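You operate a simulated robot arm through the tools that you are given. There is no shell and no other tool.

Carry out the task below with a simulated robot arm. There is one attempt and no reset: what you move stays moved.

JOB
Couple the air hose and set the pressure shown on the card.
Fine: coupler on first, then open the red valve and leave it open; set the regulator knob by the read-out; the nozzle stays in its hooks.

The check looks at the end state, three seconds after you hand in, the way a careful person would. Anything else that was tipped, shoved, dropped, spilled or broken makes it a failure.

ROBOT AND FRAMES
A 7-joint arm with a two-finger parallel gripper, fixed in place. Base frame: the origin is on the floor under the middle of its stand, x ahead of it, y to its left, z up; the work surface is at about z = 74. Units: cm, rad, N and s.
It reaches about 104.6 cm from its shoulder. Its first joint turns from -2.897 to 2.897 rad. Payload 1.57 kg.
The tool frame sits at the grasp point between the pads (the TCP): z along the fingers, y along the line on which they close. The tips reach 3 cm beyond it. The gripper opens to 8 cm. The fingers are 1.7 cm wide and 1.2 cm thick; the gripper's body (4 by 8.2 cm) begins 8 cm behind the TCP.
Orientation is that of the tool frame in the base frame, as a unit quaternion [x, y, z, w]. With the fingers straight down and closing along the base's y, the tool's x points along the base's -x, its y along +y and its z along -z.

CONTROLS
- The arm moves only by the tool move_arm. Its argument "commands" is a list of rows, each a list of 7 numbers: the shift along the base's x, y, z in units of 20 mm (1.0 is 20 mm), then the turn, a rotation vector about the base's x, y, z in units of 6 degrees (1.0 is 6 degrees), then the finger opening in cm, from 0 to 8. In form: [[dx, dy, dz, rx, ry, rz, fingers], ...]. A call has 1 to 20 rows; each row shifts and turns the commanded pose from where the row before left it. A call with a number of a shift or a turn outside -1 to 1 is refused whole. Each row takes 0.2 s and may step no farther than 5 cm and 0.15 rad from the row before; otherwise, or with a gripper value out of range, the whole call is refused. Where a pose cannot be reached the arm comes as near as it can. A force on the tool above 40 N (or 10 N above the force at the start of the call, whichever is more), or a blocked arm, ends the call early, and 0.2 s more pass. The fingers move at their own pace (about 15.3 cm/s each) and stop on an object; they squeeze with about 25 N. The grip force told is the motor's: it shows also when the fingers shut on nothing. Time passes only in rows, and 0.2 s behind the last, so rows that do not move let the fingers close. The reply holds the time, the measured pose of the TCP, the force on the tool along the base axes, the opening and the grip force, in the units named above and with some noise, with the torque about the TCP (base axes, N m) and any sound that the robot's microphone picked up.
- Cameras (640 x 400 px; columns grow to the right, rows downward): "scene" is fixed at [40.07, -64.92, 172.04]; the picture's right is [-0.37, 0.93, 0.00], its down [0.90, 0.36, -0.24] and it looks along [-0.22, -0.09, -0.97] (base axes); focal length 315 px, centre (320, 200). "wrist" rides on the gripper at [7.2, -0.7, -12.2] in the tool frame; the picture's right is [0.09, 1.00, 0.00], its down [-0.84, 0.08, -0.54] and it looks along [-0.54, 0.05, 0.84] (tool axes); focal length 238 px, centre (320, 200). There is no depth. A picture from a camera that has moved, and an enlarged one, comes with that camera's place and axes in the base frame and with its lens.
- get_image(camera): a new picture of that camera. It takes no simulated time.
- zoom(camera, box): a new picture of the part [left, top, right, bottom] of that camera's present view, enlarged. It takes no simulated time.
- hand_in(): hands the job in; it is judged then, once.

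Places have to be worked out from the pictures, the camera data and where the tool is seen. Open the gripper and draw the arm clear of the work before you hand the job in, unless the task says otherwise.

The tools are called by a JSON object that holds its "method" and its "body". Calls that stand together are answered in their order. move_arm: Moves the arm, as the interface text tells. Its arguments: {"type":"object","properties":{"commands":{"type":"array"}},"required":["commands"]} The other tools are called the same way: get_image (camera) takes a picture; zoom (camera, box) takes an enlarged picture of a part of a camera's view; hand_in () hands the job in.

At the start:

```text
time: 0.0
tcp_pos: [14.54, -56.19, 130.63]
tool_rot: [0.0, 1.0, 0.0, -0.001]
contact_force: [0.5, -0.4, -0.6]
moment: [-0.02, 0.01, 0.0]
grip_width: 8.0
grasp_force: 0.0
```

scene: 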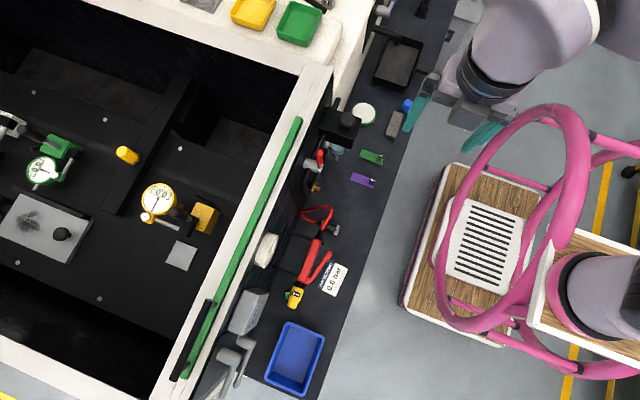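
wrist: 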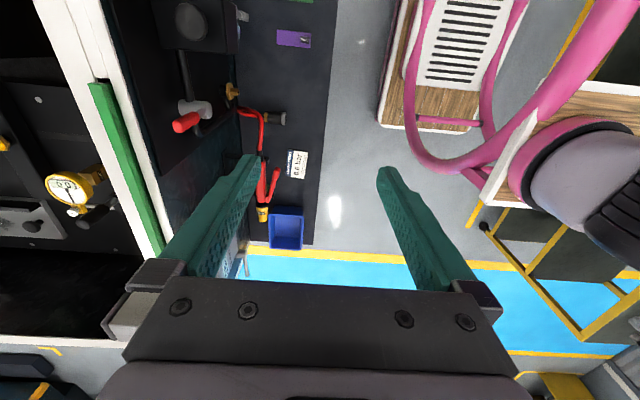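

I start by looking closely at the work area: the hose, the valve, the regulator and the card.

{"method": "zoom", "body": {"camera": "scene", "box": [260, 80, 420, 180]}}

{"method": "zoom", "body": {"camera": "scene", "box": [240, 180, 400, 280]}}

{"method": "zoom", "body": {"camera": "scene", "box": [240, 240, 400, 340]}}

{"method": "zoom", "body": {"camera": "wrist", "box": [140, 0, 340, 125]}}

{"method": "zoom", "body": {"camera": "wrist", "box": [140, 90, 340, 215]}}

```text
4.00 times, centred on (340, 130) of scene
camera zoom: at [40.07, -64.92, 172.04], right [-0.37, 0.93, 0.0], down [0.9, 0.36, -0.24], along [-0.22, -0.09, -0.97], focal length 1259 px, centre (240, 480)
```

zoom: 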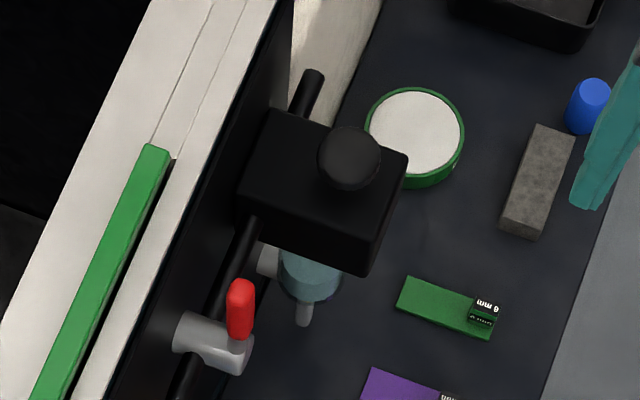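

```text
4.00 times, centred on (320, 230) of scene
camera zoom: at [40.07, -64.92, 172.04], right [-0.37, 0.93, 0.0], down [0.9, 0.36, -0.24], along [-0.22, -0.09, -0.97], focal length 1259 px, centre (320, 80)
```

zoom: 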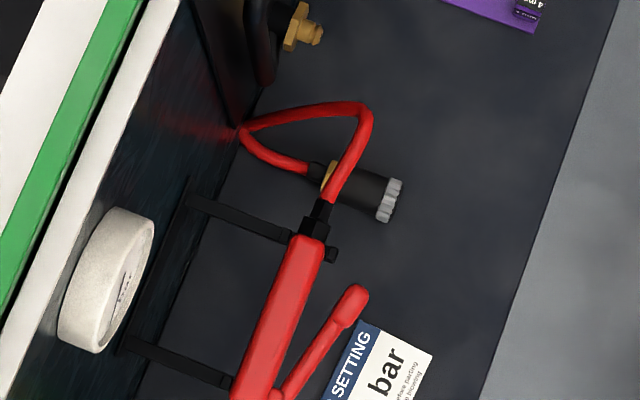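

```text
4.00 times, centred on (320, 290) of scene
camera zoom: at [40.07, -64.92, 172.04], right [-0.37, 0.93, 0.0], down [0.9, 0.36, -0.24], along [-0.22, -0.09, -0.97], focal length 1259 px, centre (320, -160)
```

zoom: 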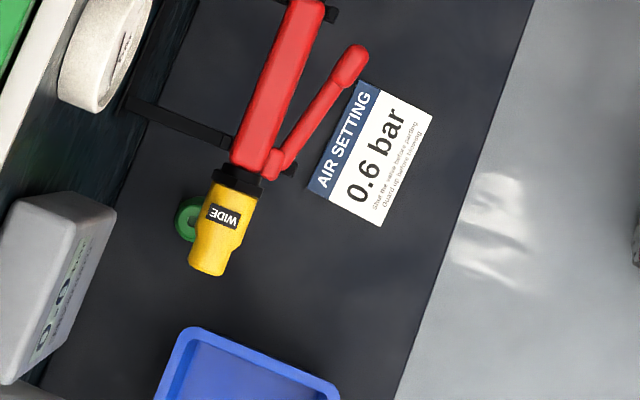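

```text
3.20 times, centred on (240, 62) of wrist
camera zoom: at [7.45, -57.01, 142.81], right [-0.09, 1.0, 0.0], down [0.84, 0.08, 0.54], along [0.54, 0.05, -0.84], focal length 763 px, centre (576, 640)
```

zoom: 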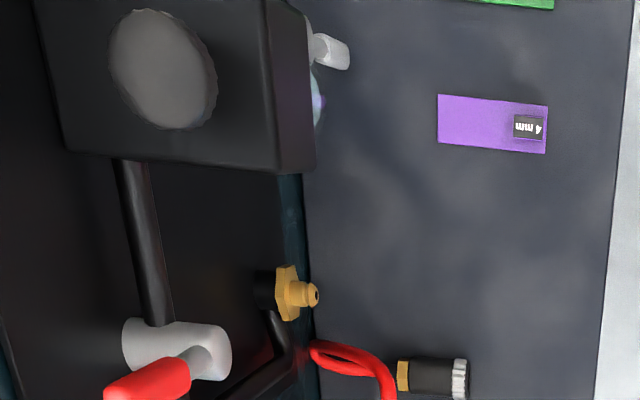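

```text
3.20 times, centred on (240, 152) of wrist
camera zoom: at [7.45, -57.01, 142.81], right [-0.09, 1.0, 0.0], down [0.84, 0.08, 0.54], along [0.54, 0.05, -0.84], focal length 763 px, centre (576, 352)
```

zoom: 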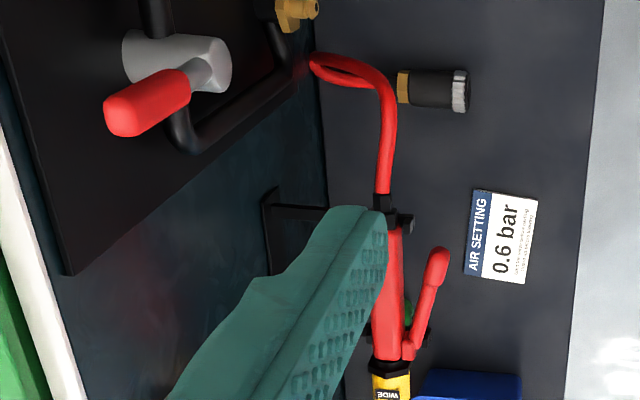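

The coupler seems to lie on the table near (25, -68, 75.6) with its mouth toward +y, and the nipple sticks out of the panel near (17, -74, 86). The valve and regulator knob are higher, around z = 103–109. I'll yaw the wrist so its camera looks toward the panel.

{"method": "move_arm", "body": {"commands": [[0, 0.3, 0, 0, 0, -1, 8], [0, 0.3, 0, 0, 0, -1, 8], [0, 0.3, 0, 0, 0, -1, 8], [0, 0.3, 0, 0, 0, -1, 8], [0, 0.3, 0, 0, 0, -1, 8], [0, 0.3, 0, 0, 0, -1, 8], [0, 0.3, 0, 0, 0, -1, 8], [0, 0.3, 0, 0, 0, -1, 8], [0, 0.3, 0, 0, 0, -1, 8], [0, 0.3, 0, 0, 0, -1, 8], [0, 0, 0, 0, 0, -1, 8], [0, 0, 0, 0, 0, -1, 8], [0, 0, 0, 0, 0, -1, 8], [0, 0, 0, 0, 0, -1, 8], [0, 0, 0, 0, 0, -1, 8]]}}

{"method": "get_image", "body": {"camera": "wrist"}}

{"method": "get_image", "body": {"camera": "scene"}}

```text
time: 3.2
tcp_pos: [14.62, -50.15, 130.6]
tool_rot: [0.707, 0.707, 0.0, 0.0]
contact_force: [0.2, -0.6, -0.3]
moment: [-0.02, 0.0, 0.03]
grip_width: 8.02
grasp_force: 0.0
```

```text
taken
camera wrist: at [14.05, -43.13, 142.83], right [1.0, 0.09, 0.0], down [0.08, -0.84, 0.54], along [0.05, -0.54, -0.84], focal length 238 px, centre (320, 200)
```

wrist: 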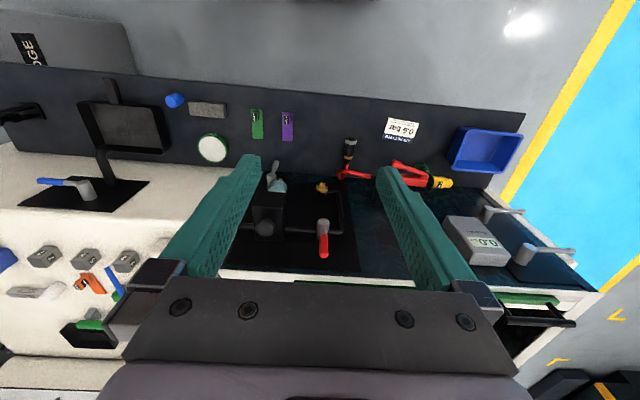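

```text
taken
```

scene: 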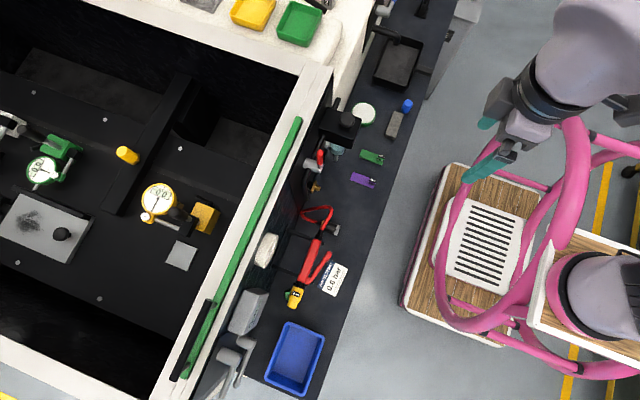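

There is a grey box with an LCD reading to the right along the wall. I zoom in on it and on the panel.

{"method": "zoom", "body": {"camera": "wrist", "box": [430, 180, 590, 280]}}

{"method": "zoom", "body": {"camera": "wrist", "box": [230, 150, 390, 280]}}

{"method": "zoom", "body": {"camera": "wrist", "box": [320, 100, 480, 200]}}

```text
4.00 times, centred on (510, 230) of wrist
camera zoom: at [14.05, -43.13, 142.83], right [1.0, 0.09, 0.0], down [0.08, -0.84, 0.54], along [0.05, -0.54, -0.84], focal length 953 px, centre (-440, 80)
```

zoom: 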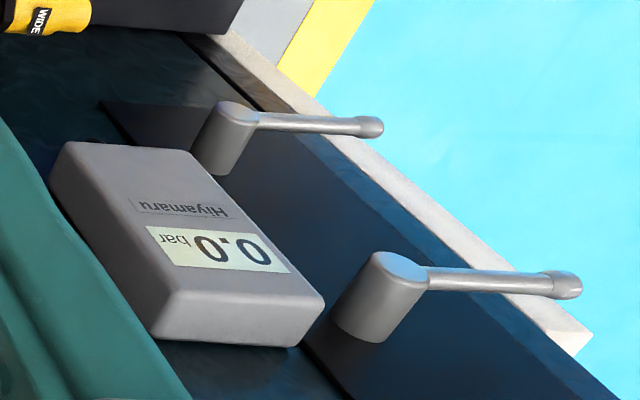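

```text
3.08 times, centred on (310, 215) of wrist
camera zoom: at [14.05, -43.13, 142.83], right [1.0, 0.09, 0.0], down [0.08, -0.84, 0.54], along [0.05, -0.54, -0.84], focal length 733 px, centre (351, 154)
```

zoom: 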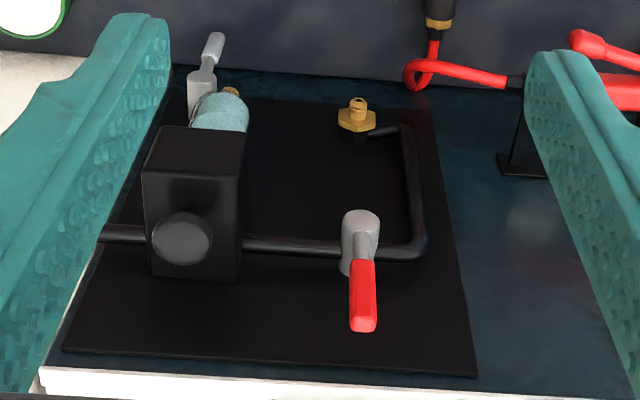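

```text
4.00 times, centred on (400, 150) of wrist
camera zoom: at [14.05, -43.13, 142.83], right [1.0, 0.09, 0.0], down [0.08, -0.84, 0.54], along [0.05, -0.54, -0.84], focal length 953 px, centre (0, 400)
```

zoom: 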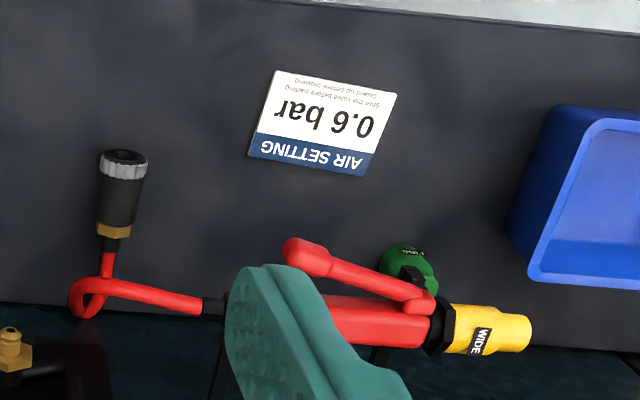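

The LCD reads 0.0 bar and the card says 0.6 bar. The valve lever stands up, across the pipe that runs along x, so it is shut. I lower and tilt the wrist by 45° for a frontal close view of the panel and the coupler.

{"method": "move_arm", "body": {"commands": [[0.1, 0, -1, -1, 0, 0, 8], [0.1, 0, -1, -1, 0, 0, 8], [0.1, 0, -1, -1, 0, 0, 8], [0.1, 0, -1, -1, 0, 0, 8], [0.1, 0, -1, -1, 0, 0, 8], [0.1, 0, -1, -1, 0, 0, 8], [0.1, 0, -1, -1, 0, 0, 8], [0.1, 0, -1, -0.5, 0, 0, 8], [0.1, 0, -1, 0, 0, 0, 8], [0.1, 0, -1, 0, 0, 0, 8], [0.1, 0, -1, 0, 0, 0, 8], [0.1, 0, -1, 0, 0, 0, 8], [0.1, 0, -1, 0, 0, 0, 8], [0.1, 0, -1, 0, 0, 0, 8], [0.1, 0, -1, 0, 0, 0, 8], [0.1, 0, -1, 0, 0, 0, 8]]}}

{"method": "get_image", "body": {"camera": "wrist"}}

{"method": "get_image", "body": {"camera": "scene"}}

```text
time: 6.6
tcp_pos: [16.34, -56.36, 101.01]
tool_rot: [0.654, 0.654, -0.27, 0.269]
contact_force: [1.4, -0.4, 0.1]
moment: [-0.02, 0.03, -0.02]
grip_width: 8.0
grasp_force: 0.1
out of reach, approached as far as the arm can: row 7, 8, 9, 10, 11, 12, 13
```

```text
taken
camera wrist: at [15.76, -42.89, 104.54], right [1.0, 0.07, -0.06], down [0.08, -0.21, 0.97], along [0.05, -0.98, -0.21], focal length 238 px, centre (320, 200)
```

wrist: 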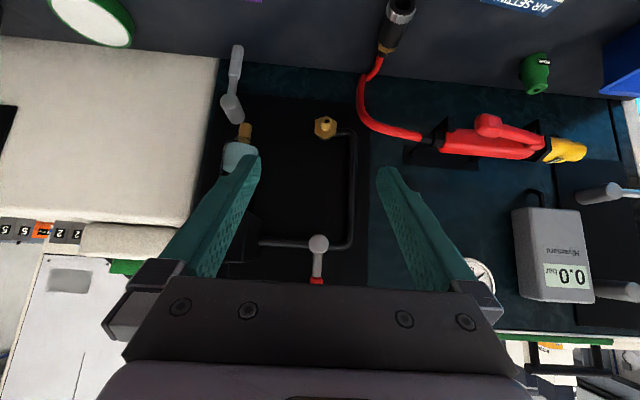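

```text
taken
```

scene: 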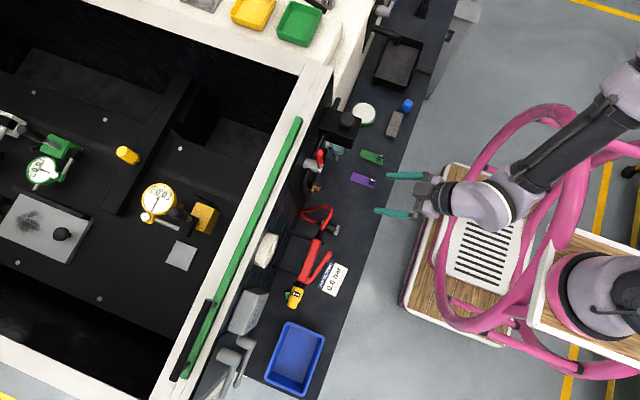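

The reply says a few rows ended out of reach. I let the arm settle with idle rows to see whether the pose converges.

{"method": "move_arm", "body": {"commands": [[0, 0, 0, 0, 0, 0, 8], [0, 0, 0, 0, 0, 0, 8]]}}

{"method": "zoom", "body": {"camera": "wrist", "box": [210, 0, 450, 150]}}

{"method": "zoom", "body": {"camera": "wrist", "box": [210, 100, 450, 300]}}

```text
time: 7.2
tcp_pos: [16.37, -56.47, 101.01]
tool_rot: [0.654, 0.653, -0.27, 0.269]
contact_force: [0.3, 0.1, -0.3]
moment: [0.0, -0.04, 0.01]
grip_width: 7.99
grasp_force: 0.1
```

```text
2.67 times, centred on (330, 75) of wrist
camera zoom: at [15.72, -42.91, 104.56], right [1.0, 0.07, -0.06], down [0.08, -0.21, 0.97], along [0.05, -0.98, -0.21], focal length 636 px, centre (293, 533)
```

zoom: 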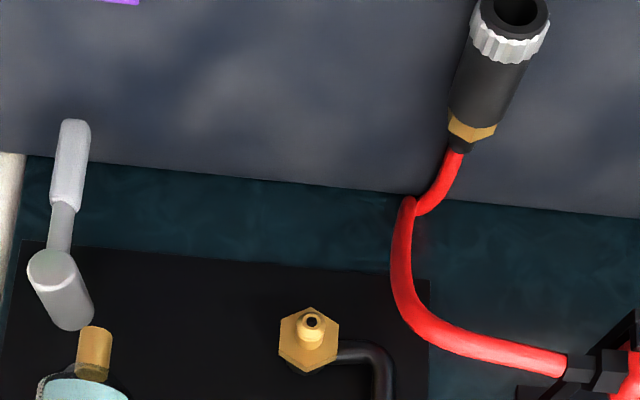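

```text
2.00 times, centred on (330, 200) of wrist
camera zoom: at [15.72, -42.91, 104.56], right [1.0, 0.07, -0.06], down [0.08, -0.21, 0.97], along [0.05, -0.98, -0.21], focal length 477 px, centre (300, 200)
```

zoom: 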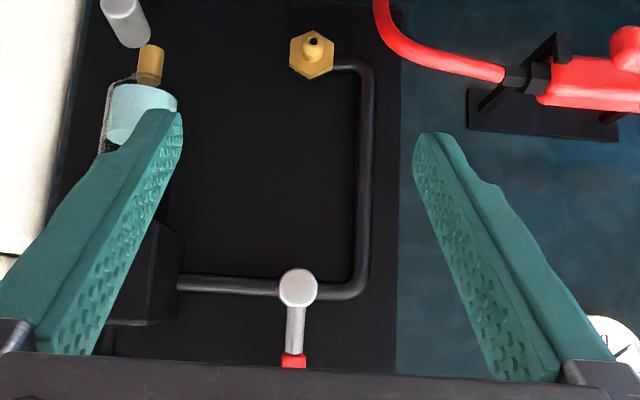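

The pose has settled with a 45° tilt, and the nipple tip triangulates to about (17.4, -74.3, 86.0), pointing +y. Before planning the coupling I check that the mating stance (tilted, at z = 86) is reachable while staying well short of the nipple.

{"method": "move_arm", "body": {"commands": [[0.1, -0.5, -1, 0, 0, 0, 8], [0.1, -0.5, -1, 0, 0, 0, 8], [0.1, -0.5, -1, 0, 0, 0, 8], [0.1, -0.5, -1, 0, 0, 0, 8], [0.1, -0.5, -1, 0, 0, 0, 8], [0, -0.5, -1, 0, 0, 0, 8], [0, -0.5, -1, 0, 0, 0, 8], [0, 0, 0, 0, 0, 0, 8]]}}

{"method": "get_image", "body": {"camera": "wrist"}}

{"method": "get_image", "body": {"camera": "scene"}}

```text
time: 9.0
tcp_pos: [17.37, -63.37, 87.28]
tool_rot: [0.654, 0.653, -0.271, 0.27]
contact_force: [-0.3, 0.1, 0.3]
moment: [0.02, 0.0, 0.01]
grip_width: 7.98
grasp_force: 0.1
```

```text
taken
camera wrist: at [16.75, -49.82, 90.81], right [1.0, 0.07, -0.07], down [0.08, -0.21, 0.97], along [0.05, -0.98, -0.21], focal length 238 px, centre (320, 200)
```

wrist: 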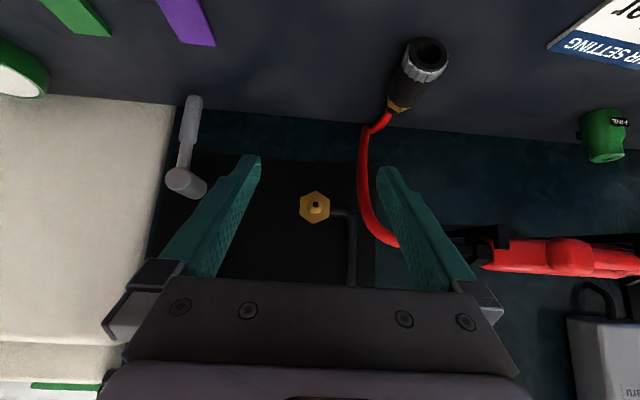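

```text
taken
```

scene: 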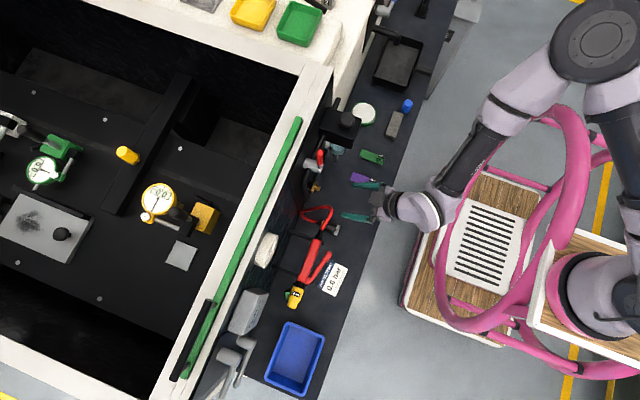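

That stance is reachable and the nipple lies straight ahead at about (17.5, -74.3, 86.3). Next I raise, straighten the wrist and yaw it by 180°, so that the coupler can be picked up and then turned clockwise (mouth through +x to -y) without twisting the hose.

{"method": "move_arm", "body": {"commands": [[0, 0, 1, 1, 0, 0, 8], [0, 0, 1, 1, 0, 0, 8], [0, 0, 1, 1, 0, 0, 8], [0, 0, 1, 1, 0, 0, 8], [0, 0, 1, 1, 0, 0, 8], [0, 0, 1, 1, 0, 0, 8], [0, 0, 1, 1, 0, 0, 8], [0, 0, 1, 0.5, 0, 0, 8], [0, 0, 1, 0, 0, 0, 8], [0, 0, 0, 0, 0, 0, 8]]}}

{"method": "move_arm", "body": {"commands": [[0.1, 0, 0, 0, 0, 1, 8], [0.1, 0, 0, 0, 0, 1, 8], [0.1, 0, 0, 0, 0, 1, 8], [0.1, 0, 0, 0, 0, 1, 8], [0.1, 0, 0, 0, 0, 1, 8], [0.1, 0, 0, 0, 0, 1, 8], [0.1, 0, 0, 0, 0, 1, 8], [0.1, 0, 0, 0, 0, 1, 8], [0.1, 0, 0, 0, 0, 1, 8], [0.1, 0, 0, 0, 0, 1, 8], [0.1, 0, 0, 0, 0, 1, 8], [0.1, 0, 0, 0, 0, 1, 8], [0.1, 0, 0, 0, 0, 1, 8], [0.1, 0, 0, 0, 0, 1, 8], [0.1, 0, 0, 0, 0, 1, 8]]}}

{"method": "move_arm", "body": {"commands": [[0.1, -0.1, 0, 0, 0, 1, 8], [0.1, -0.1, 0, 0, 0, 1, 8], [0.1, -0.1, 0, 0, 0, 1, 8], [0.1, -0.1, 0, 0, 0, 1, 8], [0.1, -0.1, 0, 0, 0, 1, 8], [0.1, -0.1, 0, 0, 0, 1, 8], [0.1, -0.1, 0, 0, 0, 1, 8], [0.1, -0.1, 0, 0, 0, 1, 8], [0.1, -0.1, 0, 0, 0, 1, 8], [0.1, -0.1, 0, 0, 0, 1, 8], [0.1, -0.1, 0, 0, 0, 1, 8], [0.1, -0.1, 0, 0, 0, 1, 8], [0.1, -0.1, 0, 0, 0, 1, 8], [0.1, -0.1, 0, 0, 0, 1, 8], [0.1, -0.1, 0, 0, 0, 1, 8]]}}

{"method": "get_image", "body": {"camera": "wrist"}}

{"method": "get_image", "body": {"camera": "scene"}}

```text
time: 11.2
tcp_pos: [17.41, -63.3, 105.41]
tool_rot: [0.707, 0.707, 0.0, 0.0]
contact_force: [0.5, 0.5, -0.4]
moment: [0.0, 0.03, -0.03]
grip_width: 7.98
grasp_force: 0.1
```

```text
time: 14.4
tcp_pos: [20.93, -63.0, 105.67]
tool_rot: [0.001, 1.0, 0.0, -0.003]
contact_force: [0.7, 0.6, 0.5]
moment: [-0.02, 0.02, 0.0]
grip_width: 7.99
grasp_force: 0.0
out of reach, approached as far as the arm can: row 15
```

```text
time: 17.6
tcp_pos: [55.36, -30.16, 115.8]
tool_rot: [-0.699, 0.715, -0.009, -0.008]
contact_force: [-0.3, -1.1, -0.2]
moment: [0.0, -0.01, 0.0]
grip_width: 8.0
grasp_force: 0.0
out of reach, approached as far as the arm can: row 1, 2, 3, 4, 5, 6, 7, 8, 9, 10, 11, 12, 13, 14, 15
```

```text
taken
camera wrist: at [55.94, -37.29, 128.17], right [-1.0, -0.07, 0.0], down [-0.06, 0.85, 0.52], along [-0.04, 0.52, -0.85], focal length 238 px, centre (320, 200)
```

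wrist: 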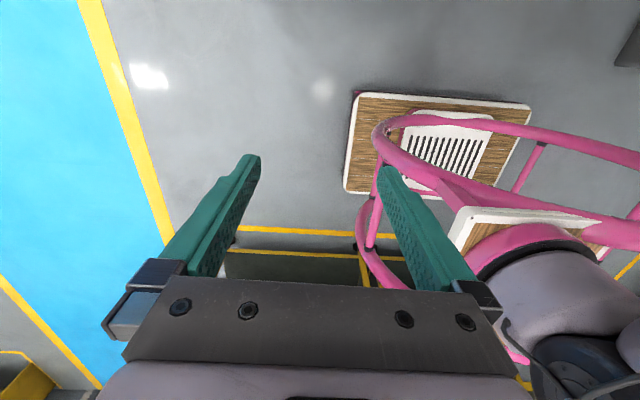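

```text
taken
```

scene: 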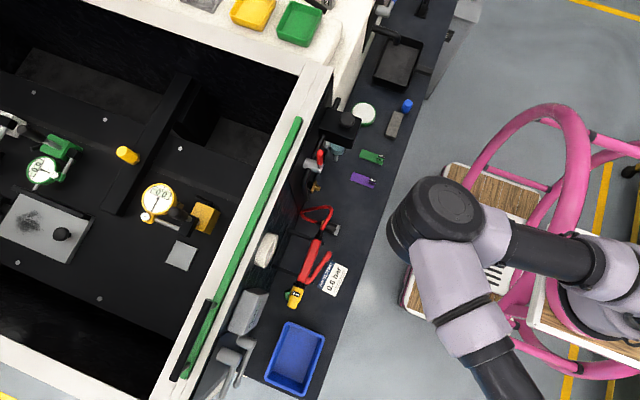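

Yawing past about 0 ran into a joint limit and the arm swung far away, clear of everything. I turn the yaw back the other way while returning toward the table at a safe height.

{"method": "move_arm", "body": {"commands": [[0, 0, 0.2, 0, 0, -1, 8], [0, 0, 0.2, 0, 0, -1, 8], [0, 0, 0.2, 0, 0, -1, 8], [0, 0, 0.2, 0, 0, -1, 8], [0, 0, 0.2, 0, 0, -1, 8], [0, 0, 0.2, 0, 0, -1, 8], [0, 0, 0.2, 0, 0, -1, 8], [0, 0, 0.2, 0, 0, -1, 8], [0, 0, 0.2, 0, 0, -1, 8], [0, 0, 0.2, 0, 0, -1, 8]]}}

{"method": "get_image", "body": {"camera": "scene"}}

```text
time: 19.8
tcp_pos: [55.39, -30.17, 119.81]
tool_rot: [-0.258, 0.966, 0.0, 0.0]
contact_force: [0.2, -0.3, -0.2]
moment: [0.01, -0.02, 0.0]
grip_width: 8.03
grasp_force: 0.0
```

```text
taken
```

scene: 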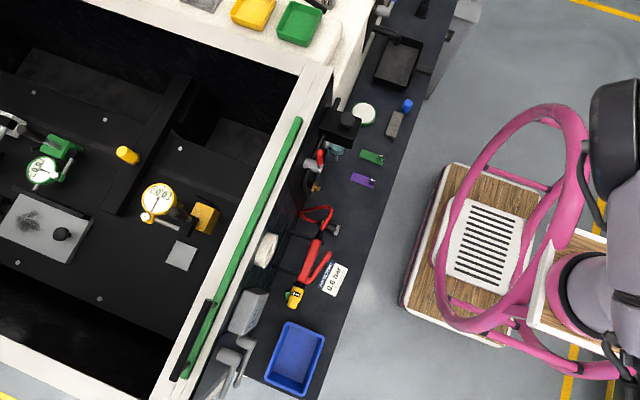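

Position held and the yaw is recovering. I continue to yaw -90 while travelling back above the table at about z = 124.

{"method": "move_arm", "body": {"commands": [[-0.9, -0.6, 0.1, 0, 0, -1, 8], [-0.9, -0.6, 0.1, 0, 0, -1, 8], [-0.9, -0.6, 0.1, 0, 0, -1, 8], [-0.9, -0.6, 0.1, 0, 0, -1, 8], [-0.9, -0.6, 0.1, 0, 0, -1, 8], [-0.9, -0.6, 0.1, 0, 0, -1, 8], [-0.9, -0.6, 0.1, 0, 0, -1, 8], [-0.9, -0.6, 0.1, 0, 0, -1, 8], [-0.9, -0.6, 0.1, 0, 0, -1, 8], [-0.9, -0.6, 0.1, 0, 0, -1, 8], [-0.9, -0.6, 0.1, 0, 0, -1, 8], [-0.9, -0.6, 0.1, 0, 0, -1, 8], [-0.9, -0.6, 0.1, 0, 0, -1, 8], [-0.9, -0.6, 0.1, 0, 0, -1, 8], [-0.9, -0.6, 0.1, 0, 0, -1, 8], [-0.9, -0.6, 0.1, 0, 0, -1, 8], [-0.9, -0.6, 0.1, 0, 0, -1, 8], [-0.9, -0.6, 0.1, 0, 0, -1, 8], [-0.9, -0.6, 0.1, 0, 0, -1, 8], [-0.9, -0.6, 0.1, 0, 0, -1, 8]]}}

{"method": "get_image", "body": {"camera": "scene"}}

```text
time: 24.0
tcp_pos: [19.46, -54.04, 123.67]
tool_rot: [0.707, 0.707, 0.0, 0.0]
contact_force: [0.5, 0.1, 0.1]
moment: [-0.01, 0.01, 0.02]
grip_width: 8.01
grasp_force: 0.1
```

```text
taken
```

scene: 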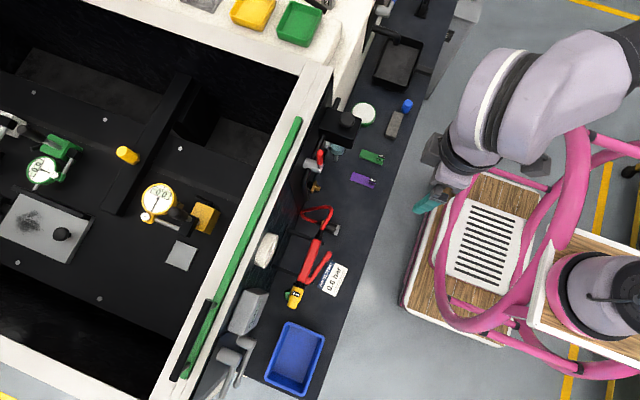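

Back above the table at yaw -90. I lower to z ≈ 100 and try the further clockwise yaw in small chunks to check that joint range before touching anything.

{"method": "move_arm", "body": {"commands": [[0.1, -0.4, -1, 0, 0, 0, 8], [0.1, -0.4, -1, 0, 0, 0, 8], [0.1, -0.4, -1, 0, 0, 0, 8], [0.1, -0.4, -1, 0, 0, 0, 8], [0.1, -0.4, -1, 0, 0, 0, 8], [0.1, -0.4, -1, 0, 0, 0, 8], [0.1, -0.4, -1, 0, 0, 0, 8], [0.1, -0.4, -1, 0, 0, 0, 8], [0.1, 0, -1, 0, 0, 0, 8], [0.1, 0, -1, 0, 0, 0, 8], [0.1, 0, -1, 0, 0, 0, 8]]}}

{"method": "move_arm", "body": {"commands": [[0, 0, 0, 0, 0, -1, 8], [0, 0, 0, 0, 0, -1, 8], [0, 0, 0, 0, 0, -1, 8], [0, 0, 0, 0, 0, -1, 8], [0, 0, 0, 0, 0, -1, 8], [0, 0, 0, 0, 0, -1, 8]]}}

{"method": "move_arm", "body": {"commands": [[0, 0, 0, 0, 0, -1, 8], [0, 0, 0, 0, 0, -1, 8], [0, 0, 0, 0, 0, -1, 8], [0, 0, 0, 0, 0, -1, 8], [0, 0, 0, 0, 0, -1, 8], [0, 0, 0, 0, 0, -1, 8], [0, 0, 0, 0, 0, -1, 8], [0, 0, 0, 0, 0, -1, 8], [0, 0, 0, 0, 0, -1, 8]]}}

```text
time: 26.4
tcp_pos: [21.69, -60.41, 101.72]
tool_rot: [0.707, 0.707, 0.0, 0.0]
contact_force: [-0.2, -0.2, 0.2]
moment: [0.0, 0.02, -0.03]
grip_width: 7.99
grasp_force: 0.1
```

```text
time: 27.8
tcp_pos: [21.47, -60.59, 101.74]
tool_rot: [0.891, 0.454, 0.0, 0.0]
contact_force: [-0.1, -0.5, 0.2]
moment: [0.02, -0.01, 0.03]
grip_width: 8.0
grasp_force: 0.0
```

```text
time: 29.8
tcp_pos: [21.65, -60.64, 101.83]
tool_rot: [1.0, 0.0, 0.0, 0.001]
contact_force: [0.2, 0.2, -1.1]
moment: [0.01, 0.01, -0.02]
grip_width: 8.01
grasp_force: 0.1
```

Yaw -180 is fine. I keep turning, in small chunks, toward yaw -270.

{"method": "move_arm", "body": {"commands": [[0, 0, 0, 0, 0, -1, 8], [0, 0, 0, 0, 0, -1, 8], [0, 0, 0, 0, 0, -1, 8], [0, 0, 0, 0, 0, -1, 8], [0, 0, 0, 0, 0, -1, 8]]}}

{"method": "move_arm", "body": {"commands": [[0, 0, 0, 0, 0, -1, 8], [0, 0, 0, 0, 0, -1, 8], [0, 0, 0, 0, 0, -1, 8], [0, 0, 0, 0, 0, -1, 8], [0, 0, 0, 0, 0, -1, 8]]}}

{"method": "move_arm", "body": {"commands": [[0, 0, 0, 0, 0, -1, 8], [0, 0, 0, 0, 0, -1, 8], [0, 0, 0, 0, 0, -1, 8], [0, 0, 0, 0, 0, -1, 8], [0, 0, 0, 0, 0, -1, 8]]}}

{"method": "get_image", "body": {"camera": "wrist"}}

{"method": "get_image", "body": {"camera": "scene"}}

```text
time: 31.0
tcp_pos: [21.62, -60.43, 101.69]
tool_rot: [0.966, -0.259, 0.0, 0.0]
contact_force: [0.3, 0.0, -0.2]
moment: [0.04, -0.02, 0.0]
grip_width: 8.02
grasp_force: 0.1
```

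```text
time: 32.2
tcp_pos: [21.6, -60.56, 101.73]
tool_rot: [0.866, -0.5, 0.0, 0.0]
contact_force: [0.2, 0.1, 0.4]
moment: [-0.01, 0.0, 0.0]
grip_width: 7.98
grasp_force: 0.0
```

```text
time: 33.4
tcp_pos: [21.59, -60.55, 101.62]
tool_rot: [-0.707, 0.708, 0.0, -0.001]
contact_force: [0.2, -0.5, -0.1]
moment: [0.0, -0.02, 0.0]
grip_width: 7.97
grasp_force: 0.1
```

```text
taken
camera wrist: at [22.28, -67.87, 113.91], right [-1.0, -0.09, 0.0], down [-0.08, 0.84, 0.54], along [-0.05, 0.54, -0.84], focal length 238 px, centre (320, 200)
```

wrist: 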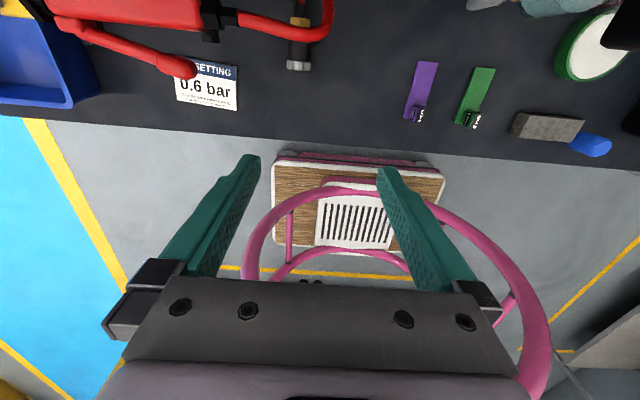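

```text
taken
```

scene: 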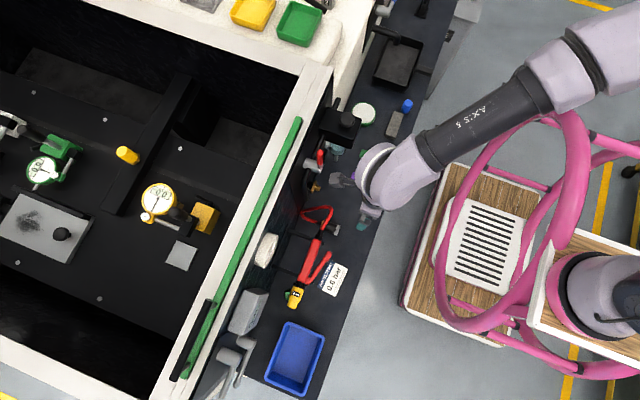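

The joint range allows yaw from about -270 to 0. The hose passes right over the back half of the coupler (about y = -69.5, z = 89), so any first grip must lean away from it. I test whether the mating stance at this yaw, leaning 36° outward, is reachable well clear of the nipple.

{"method": "move_arm", "body": {"commands": [[-0.2, 0, -0.5, -1, 0, 0, 8], [-0.2, 0, -0.5, -1, 0, 0, 8], [-0.2, 0, -0.5, -1, 0, 0, 8], [-0.2, 0, -0.5, -1, 0, 0, 8], [-0.2, 0, -0.5, -1, 0, 0, 8], [-0.2, 0, -0.5, -1, 0, 0, 8], [0, 0, 0, 0, 0, 0, 8]]}}

{"method": "get_image", "body": {"camera": "wrist"}}

{"method": "get_image", "body": {"camera": "scene"}}

```text
time: 35.0
tcp_pos: [19.15, -60.53, 95.97]
tool_rot: [-0.672, 0.673, -0.219, -0.219]
contact_force: [0.0, -0.4, -0.7]
moment: [-0.01, 0.0, 0.0]
grip_width: 7.98
grasp_force: 0.0
```

```text
taken
camera wrist: at [19.85, -59.42, 110.08], right [-1.0, -0.07, 0.05], down [-0.08, 1.0, -0.05], along [-0.05, -0.06, -1.0], focal length 238 px, centre (320, 200)
```

wrist: 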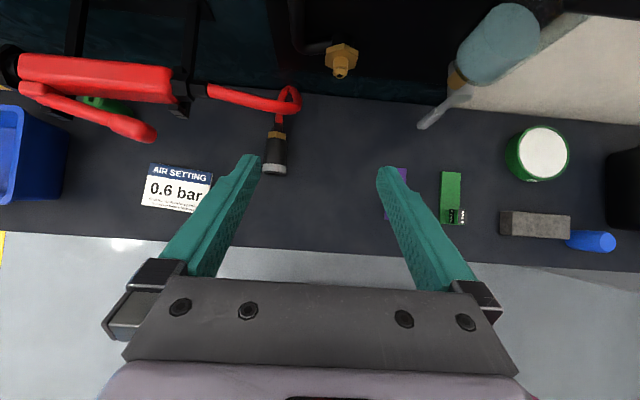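

```text
taken
```

scene: 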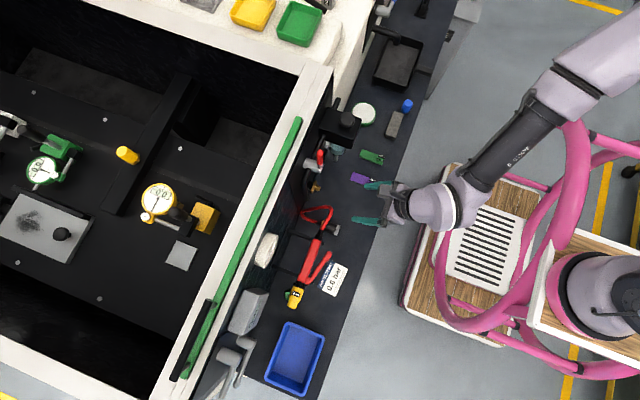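

This straight-down view is very useful. I zoom in on the coupler, hose, and nipple area.

{"method": "zoom", "body": {"camera": "wrist", "box": [170, 20, 330, 180]}}

{"method": "zoom", "body": {"camera": "wrist", "box": [280, 0, 480, 125]}}

```text
2.50 times, centred on (250, 100) of wrist
camera zoom: at [19.85, -59.42, 110.08], right [-1.0, -0.07, 0.05], down [-0.08, 1.0, -0.05], along [-0.05, -0.06, -1.0], focal length 596 px, centre (495, 450)
```

zoom: 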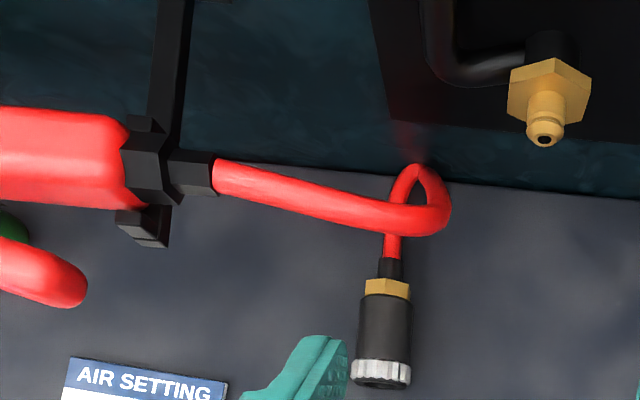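

```text
3.20 times, centred on (380, 62) of wrist
camera zoom: at [19.85, -59.42, 110.08], right [-1.0, -0.07, 0.05], down [-0.08, 1.0, -0.05], along [-0.05, -0.06, -1.0], focal length 763 px, centre (128, 640)
```

zoom: 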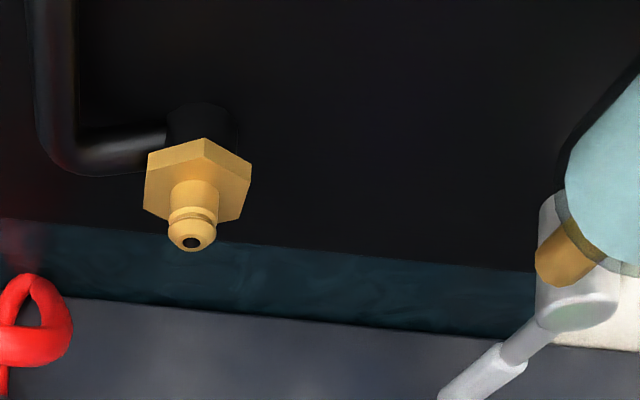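

The wrist stance is reachable here, and from above the coupler is at x ≈ 25.1, with its black body from y ≈ -66.3 to -69.8. I move above it, keeping the outward lean so the hand stays clear of the hose and gun.

{"method": "move_arm", "body": {"commands": [[1, 0, -1, 0, 0, 0, 6], [1, 0.3, -1, 0, 0, 0, 6], [1, 0.2, -1, 0, 0, 0, 6], [0, 0, 0, 0, 0, 0, 6]]}}

{"method": "get_image", "body": {"camera": "wrist"}}

```text
time: 36.0
tcp_pos: [25.13, -59.5, 89.92]
tool_rot: [0.673, -0.672, 0.219, 0.219]
contact_force: [0.0, -0.9, -0.1]
moment: [-0.01, 0.04, 0.0]
grip_width: 6.0
grasp_force: 0.0
```

```text
taken
camera wrist: at [25.84, -58.4, 103.97], right [-1.0, -0.07, 0.05], down [-0.08, 1.0, -0.05], along [-0.05, -0.06, -1.0], focal length 238 px, centre (320, 200)
```

wrist: 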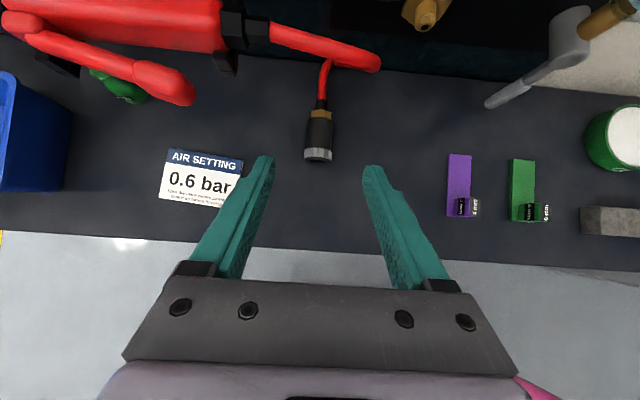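

Coupler is centred between the fingers in x. I descend along the finger direction to the grasp height, keeping the tips about half a centimetre above the table.

{"method": "move_arm", "body": {"commands": [[0, -0.51, -0.89, 0, 0, 0, 6], [0, -0.51, -0.89, 0, 0, 0, 6], [0, -0.51, -0.89, 0, 0, 0, 6], [0, -0.51, -0.89, 0, 0, 0, 6], [0, -0.51, -0.89, 0, 0, 0, 6], [0, -0.51, -0.8, 0, 0, 0, 6], [0, -0.51, -0.7, 0, 0, 0, 6], [0, 0, 0, 0, 0, 0, 6]]}}

{"method": "get_image", "body": {"camera": "wrist"}}

{"method": "zoom", "body": {"camera": "scene", "box": [260, 170, 420, 270]}}

```text
time: 37.8
tcp_pos: [25.1, -66.97, 77.96]
tool_rot: [-0.672, 0.673, -0.219, -0.219]
contact_force: [0.3, -0.4, -0.1]
moment: [0.0, 0.04, 0.01]
grip_width: 6.0
grasp_force: 0.1
```

```text
taken
camera wrist: at [25.78, -65.73, 92.02], right [-1.0, -0.07, 0.05], down [-0.08, 1.0, -0.05], along [-0.05, -0.06, -1.0], focal length 238 px, centre (320, 200)
```

wrist: 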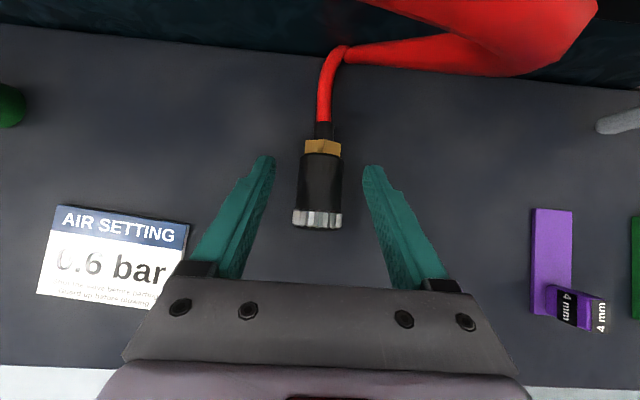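

```text
4.00 times, centred on (340, 220) of scene
camera zoom: at [40.07, -64.92, 172.04], right [-0.37, 0.93, 0.0], down [0.9, 0.36, -0.24], along [-0.22, -0.09, -0.97], focal length 1259 px, centre (240, 120)
```

zoom: 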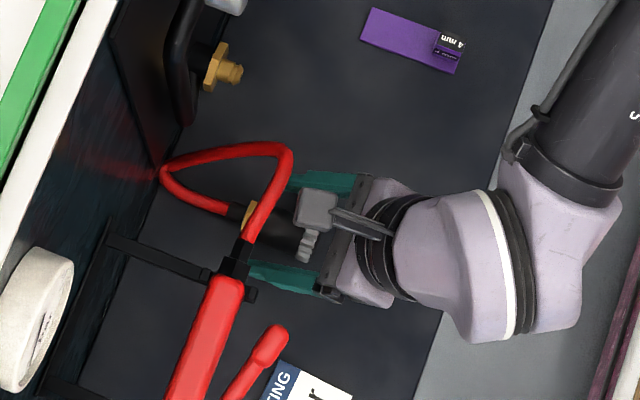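

The coupler sits between the fingers, and the tips are about 0.9 cm above the table. I go down another 0.7 cm and close.

{"method": "move_arm", "body": {"commands": [[0, 0, -0.35, 0, 0, 0, 6], [0, 0, 0, 0, 0, 0, 6], [0, 0, 0, 0, 0, 0, 2.5], [0, 0, 0, 0, 0, 0, 2.5], [0, 0, 0, 0, 0, 0, 2.5]]}}

{"method": "get_image", "body": {"camera": "wrist"}}

```text
time: 39.0
tcp_pos: [25.14, -66.99, 77.37]
tool_rot: [0.673, -0.673, 0.218, 0.218]
contact_force: [0.4, -0.5, 0.9]
moment: [-0.01, -0.01, 0.01]
grip_width: 2.83
grasp_force: 25.1
```

```text
taken
camera wrist: at [25.82, -65.65, 91.38], right [-1.0, -0.07, 0.05], down [-0.08, 1.0, -0.05], along [-0.05, -0.06, -1.0], focal length 238 px, centre (320, 200)
```

wrist: 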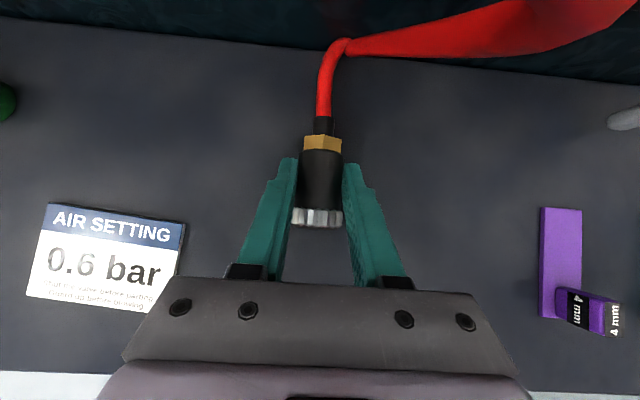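

Gripped at 2.83 cm with 25 N. I lift a little and draw the coupler out toward +y, to learn how the hose behaves and to bring it clear of the hose overhead.

{"method": "move_arm", "body": {"commands": [[0, 0.2, 0.3, 0, 0, 0, 2.5], [0, 0.5, 0.2, 0, 0, 0, 2.5], [-0.3, 0.6, 0, 0, 0, 0, 2.5], [-0.3, 0.6, 0, 0, 0, 0, 2.5], [0, 0, 0, 0, 0, 0, 2.5]]}}

{"method": "get_image", "body": {"camera": "wrist"}}

{"method": "zoom", "body": {"camera": "scene", "box": [260, 170, 420, 270]}}

```text
time: 40.2
tcp_pos: [23.87, -62.86, 77.99]
tool_rot: [-0.672, 0.673, -0.218, -0.219]
contact_force: [0.7, 0.5, -1.1]
moment: [0.0, -0.01, 0.0]
grip_width: 2.86
grasp_force: 24.7
```

```text
taken
camera wrist: at [24.57, -61.66, 92.14], right [-1.0, -0.07, 0.05], down [-0.08, 1.0, -0.05], along [-0.05, -0.06, -1.0], focal length 238 px, centre (320, 200)
```

wrist: 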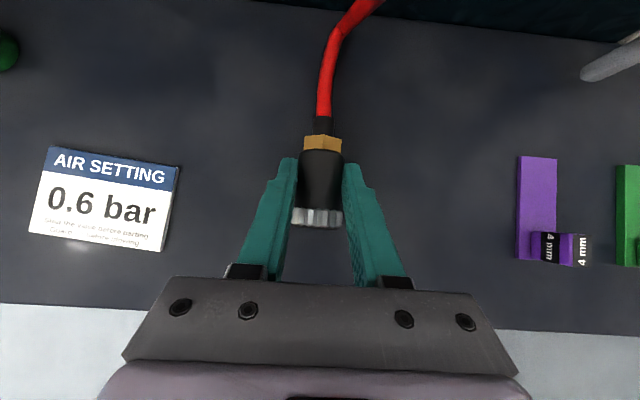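

```text
4.00 times, centred on (340, 220) of scene
camera zoom: at [40.07, -64.92, 172.04], right [-0.37, 0.93, 0.0], down [0.9, 0.36, -0.24], along [-0.22, -0.09, -0.97], focal length 1259 px, centre (240, 120)
```

zoom: 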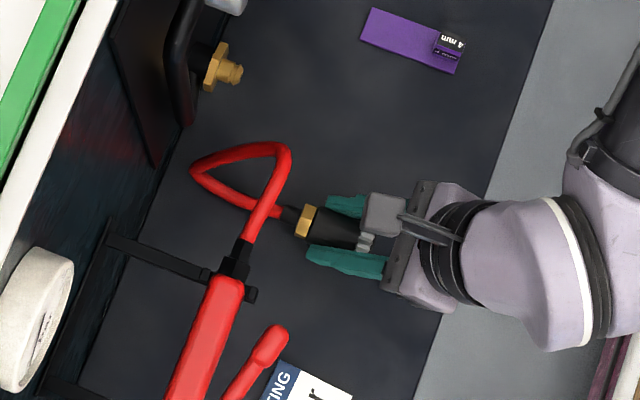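

The hose pulls with practically no force, so it is very slack and soft. The current grip leans toward the mouth, which would put the hand into the valve when mating. I'll turn the coupler so its hose end faces the gun, lay it on the free table near (17, -60), and regrip it leaning toward the hose end.

{"method": "move_arm", "body": {"commands": [[0, 0, 1, 0, 0, 0, 2.5], [0, 0, 1, 0, 0, 0, 2.5], [-0.39, 0.155, 0, 0, 0, 1, 2.5], [-0.39, 0.155, 0, 0, 0, 1, 2.5], [-0.39, 0.155, 0, 0, 0, 1, 2.5], [-0.39, 0.155, 0, 0, 0, 1, 2.5], [-0.39, 0.155, 0, 0, 0, 1, 2.5]]}}

{"method": "get_image", "body": {"camera": "wrist"}}

{"method": "zoom", "body": {"camera": "scene", "box": [260, 150, 420, 250]}}

```text
time: 41.8
tcp_pos: [20.15, -61.41, 82.13]
tool_rot: [0.824, -0.474, 0.268, 0.155]
contact_force: [0.5, -0.9, -1.9]
moment: [0.0, 0.02, 0.01]
grip_width: 2.84
grasp_force: 25.2
```

```text
taken
camera wrist: at [20.11, -60.02, 96.25], right [-0.82, -0.56, 0.05], down [-0.57, 0.82, -0.05], along [-0.01, -0.07, -1.0], focal length 238 px, centre (320, 200)
```

wrist: 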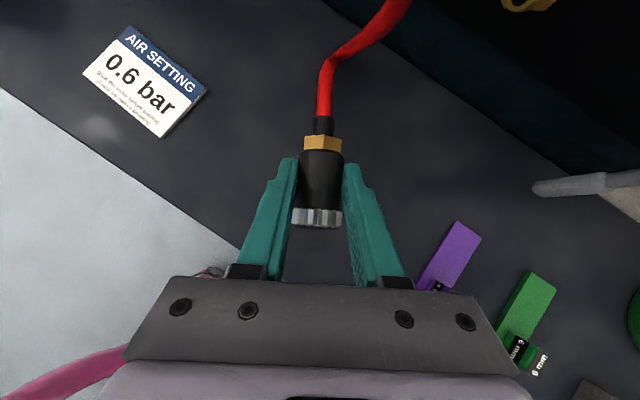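

```text
4.00 times, centred on (340, 200) of scene
camera zoom: at [40.07, -64.92, 172.04], right [-0.37, 0.93, 0.0], down [0.9, 0.36, -0.24], along [-0.22, -0.09, -0.97], focal length 1259 px, centre (240, 200)
```

zoom: 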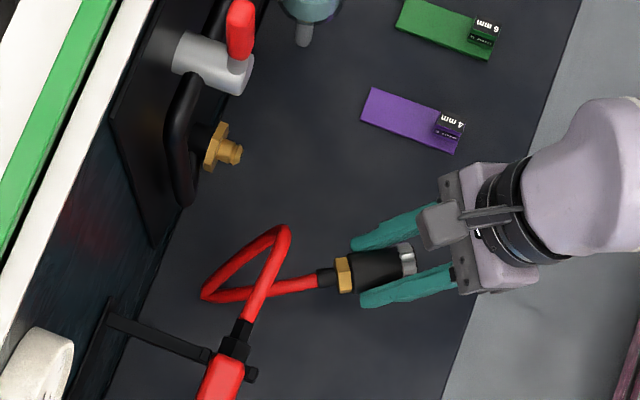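

The hose follows with a loose loop and still almost no force. I continue the turn by another 30° toward the set-down spot.

{"method": "move_arm", "body": {"commands": [[-0.35, 0.13, 0, 0, 0, 1, 2.5], [-0.35, 0.13, 0, 0, 0, 1, 2.5], [-0.35, 0.13, 0, 0, 0, 1, 2.5], [-0.35, 0.13, 0, 0, 0, 1, 2.5], [-0.35, 0.13, 0, 0, 0, 1, 2.5], [0, 0, 0, 0, 0, 0, 2.5]]}}

{"method": "get_image", "body": {"camera": "wrist"}}

{"method": "zoom", "body": {"camera": "scene", "box": [260, 150, 420, 250]}}

```text
time: 43.2
tcp_pos: [16.68, -60.14, 82.18]
tool_rot: [0.919, -0.245, 0.298, 0.079]
contact_force: [-0.1, 0.0, -1.2]
moment: [0.04, -0.02, -0.03]
grip_width: 2.89
grasp_force: 25.1
```

```text
taken
camera wrist: at [15.89, -59.07, 96.28], right [-0.43, -0.9, 0.05], down [-0.9, 0.43, -0.05], along [0.02, -0.07, -1.0], focal length 238 px, centre (320, 200)
```

wrist: 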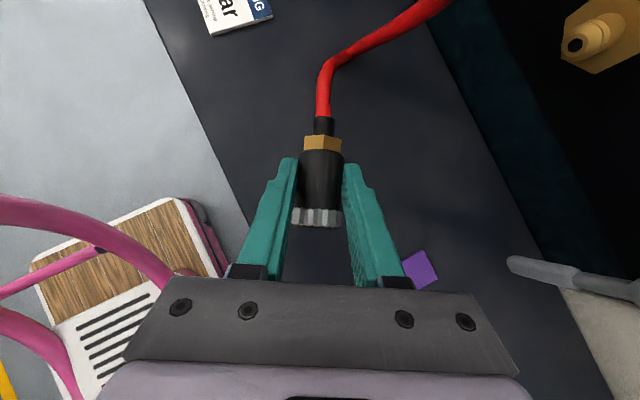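

```text
4.00 times, centred on (340, 200) of scene
camera zoom: at [40.07, -64.92, 172.04], right [-0.37, 0.93, 0.0], down [0.9, 0.36, -0.24], along [-0.22, -0.09, -0.97], focal length 1259 px, centre (240, 200)
```

zoom: 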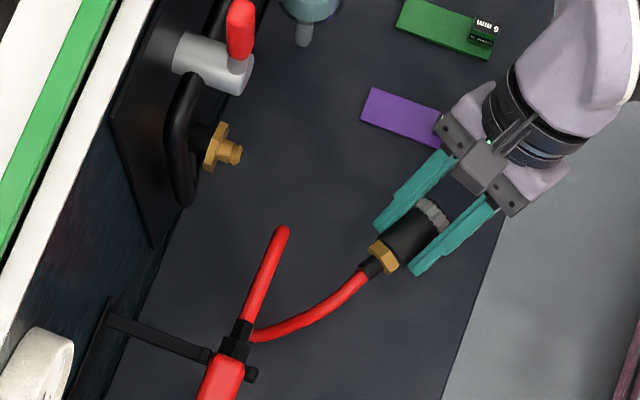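

The hose now runs from the gun in a relaxed U to the coupler, whose hose end points at the gun. I lower it to the table at the same TCP height as when it was gripped (about 77.4).

{"method": "move_arm", "body": {"commands": [[0, 0, -0.8, 0, 0, 0, 2.5], [0, 0, -0.8, 0, 0, 0, 2.5], [0, 0, -0.5, 0, 0, 0, 2.5], [0, 0, -0.25, 0, 0, 0, 2.5], [0, 0, 0, 0, 0, 0, 2.5]]}}

{"method": "zoom", "body": {"camera": "scene", "box": [260, 150, 420, 250]}}

```text
time: 44.4
tcp_pos: [16.52, -60.16, 77.54]
tool_rot: [0.918, -0.246, 0.299, 0.08]
contact_force: [-0.3, 0.4, -0.8]
moment: [0.0, 0.0, -0.01]
grip_width: 2.86
grasp_force: 25.4
```

```text
4.00 times, centred on (340, 200) of scene
camera zoom: at [40.07, -64.92, 172.04], right [-0.37, 0.93, 0.0], down [0.9, 0.36, -0.24], along [-0.22, -0.09, -0.97], focal length 1259 px, centre (240, 200)
```

zoom: 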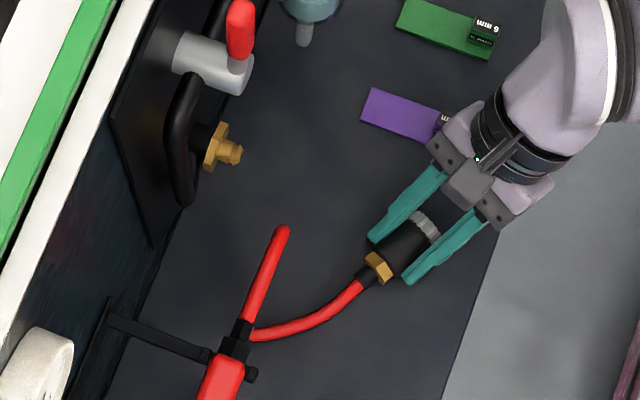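

Practically at the table with no load. I open the fingers and see whether the coupler stays put.

{"method": "move_arm", "body": {"commands": [[0, 0, -0.05, 0, 0, 0, 2.5], [0, 0, 0, 0, 0, 0, 4], [0, 0, 0, 0, 0, 0, 6], [0, 0, 0, 0, 0, 0, 6], [0, 0, 0, 0, 0, 0, 6]]}}

{"method": "get_image", "body": {"camera": "wrist"}}

{"method": "zoom", "body": {"camera": "scene", "box": [260, 150, 420, 250]}}

```text
time: 45.6
tcp_pos: [16.57, -59.92, 77.38]
tool_rot: [0.918, -0.247, 0.299, 0.08]
contact_force: [0.0, 0.3, 0.5]
moment: [-0.03, 0.03, 0.01]
grip_width: 5.97
grasp_force: 0.1
```

```text
taken
camera wrist: at [15.79, -58.98, 91.49], right [-0.43, -0.9, 0.05], down [-0.9, 0.43, -0.05], along [0.02, -0.07, -1.0], focal length 238 px, centre (320, 200)
```

wrist: 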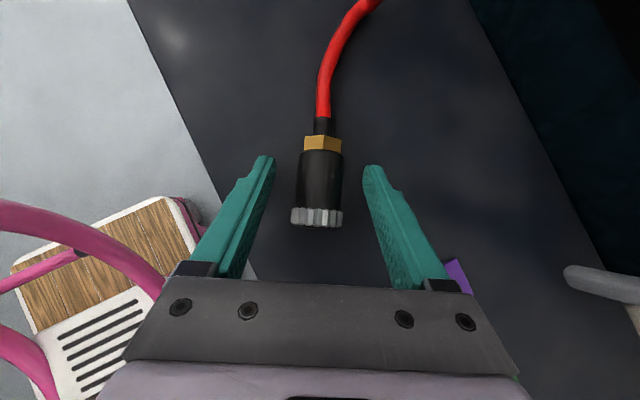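

```text
4.00 times, centred on (340, 200) of scene
camera zoom: at [40.07, -64.92, 172.04], right [-0.37, 0.93, 0.0], down [0.9, 0.36, -0.24], along [-0.22, -0.09, -0.97], focal length 1259 px, centre (240, 200)
```

zoom: 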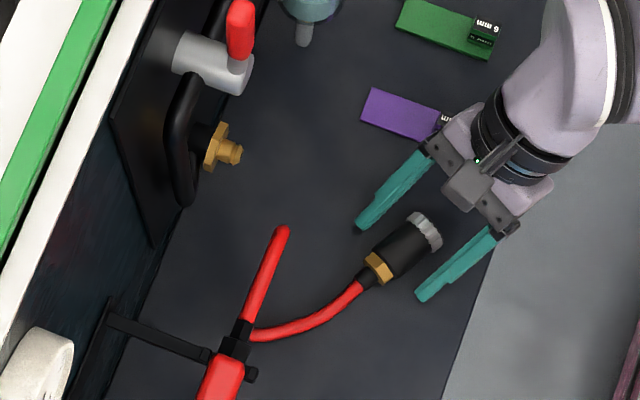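

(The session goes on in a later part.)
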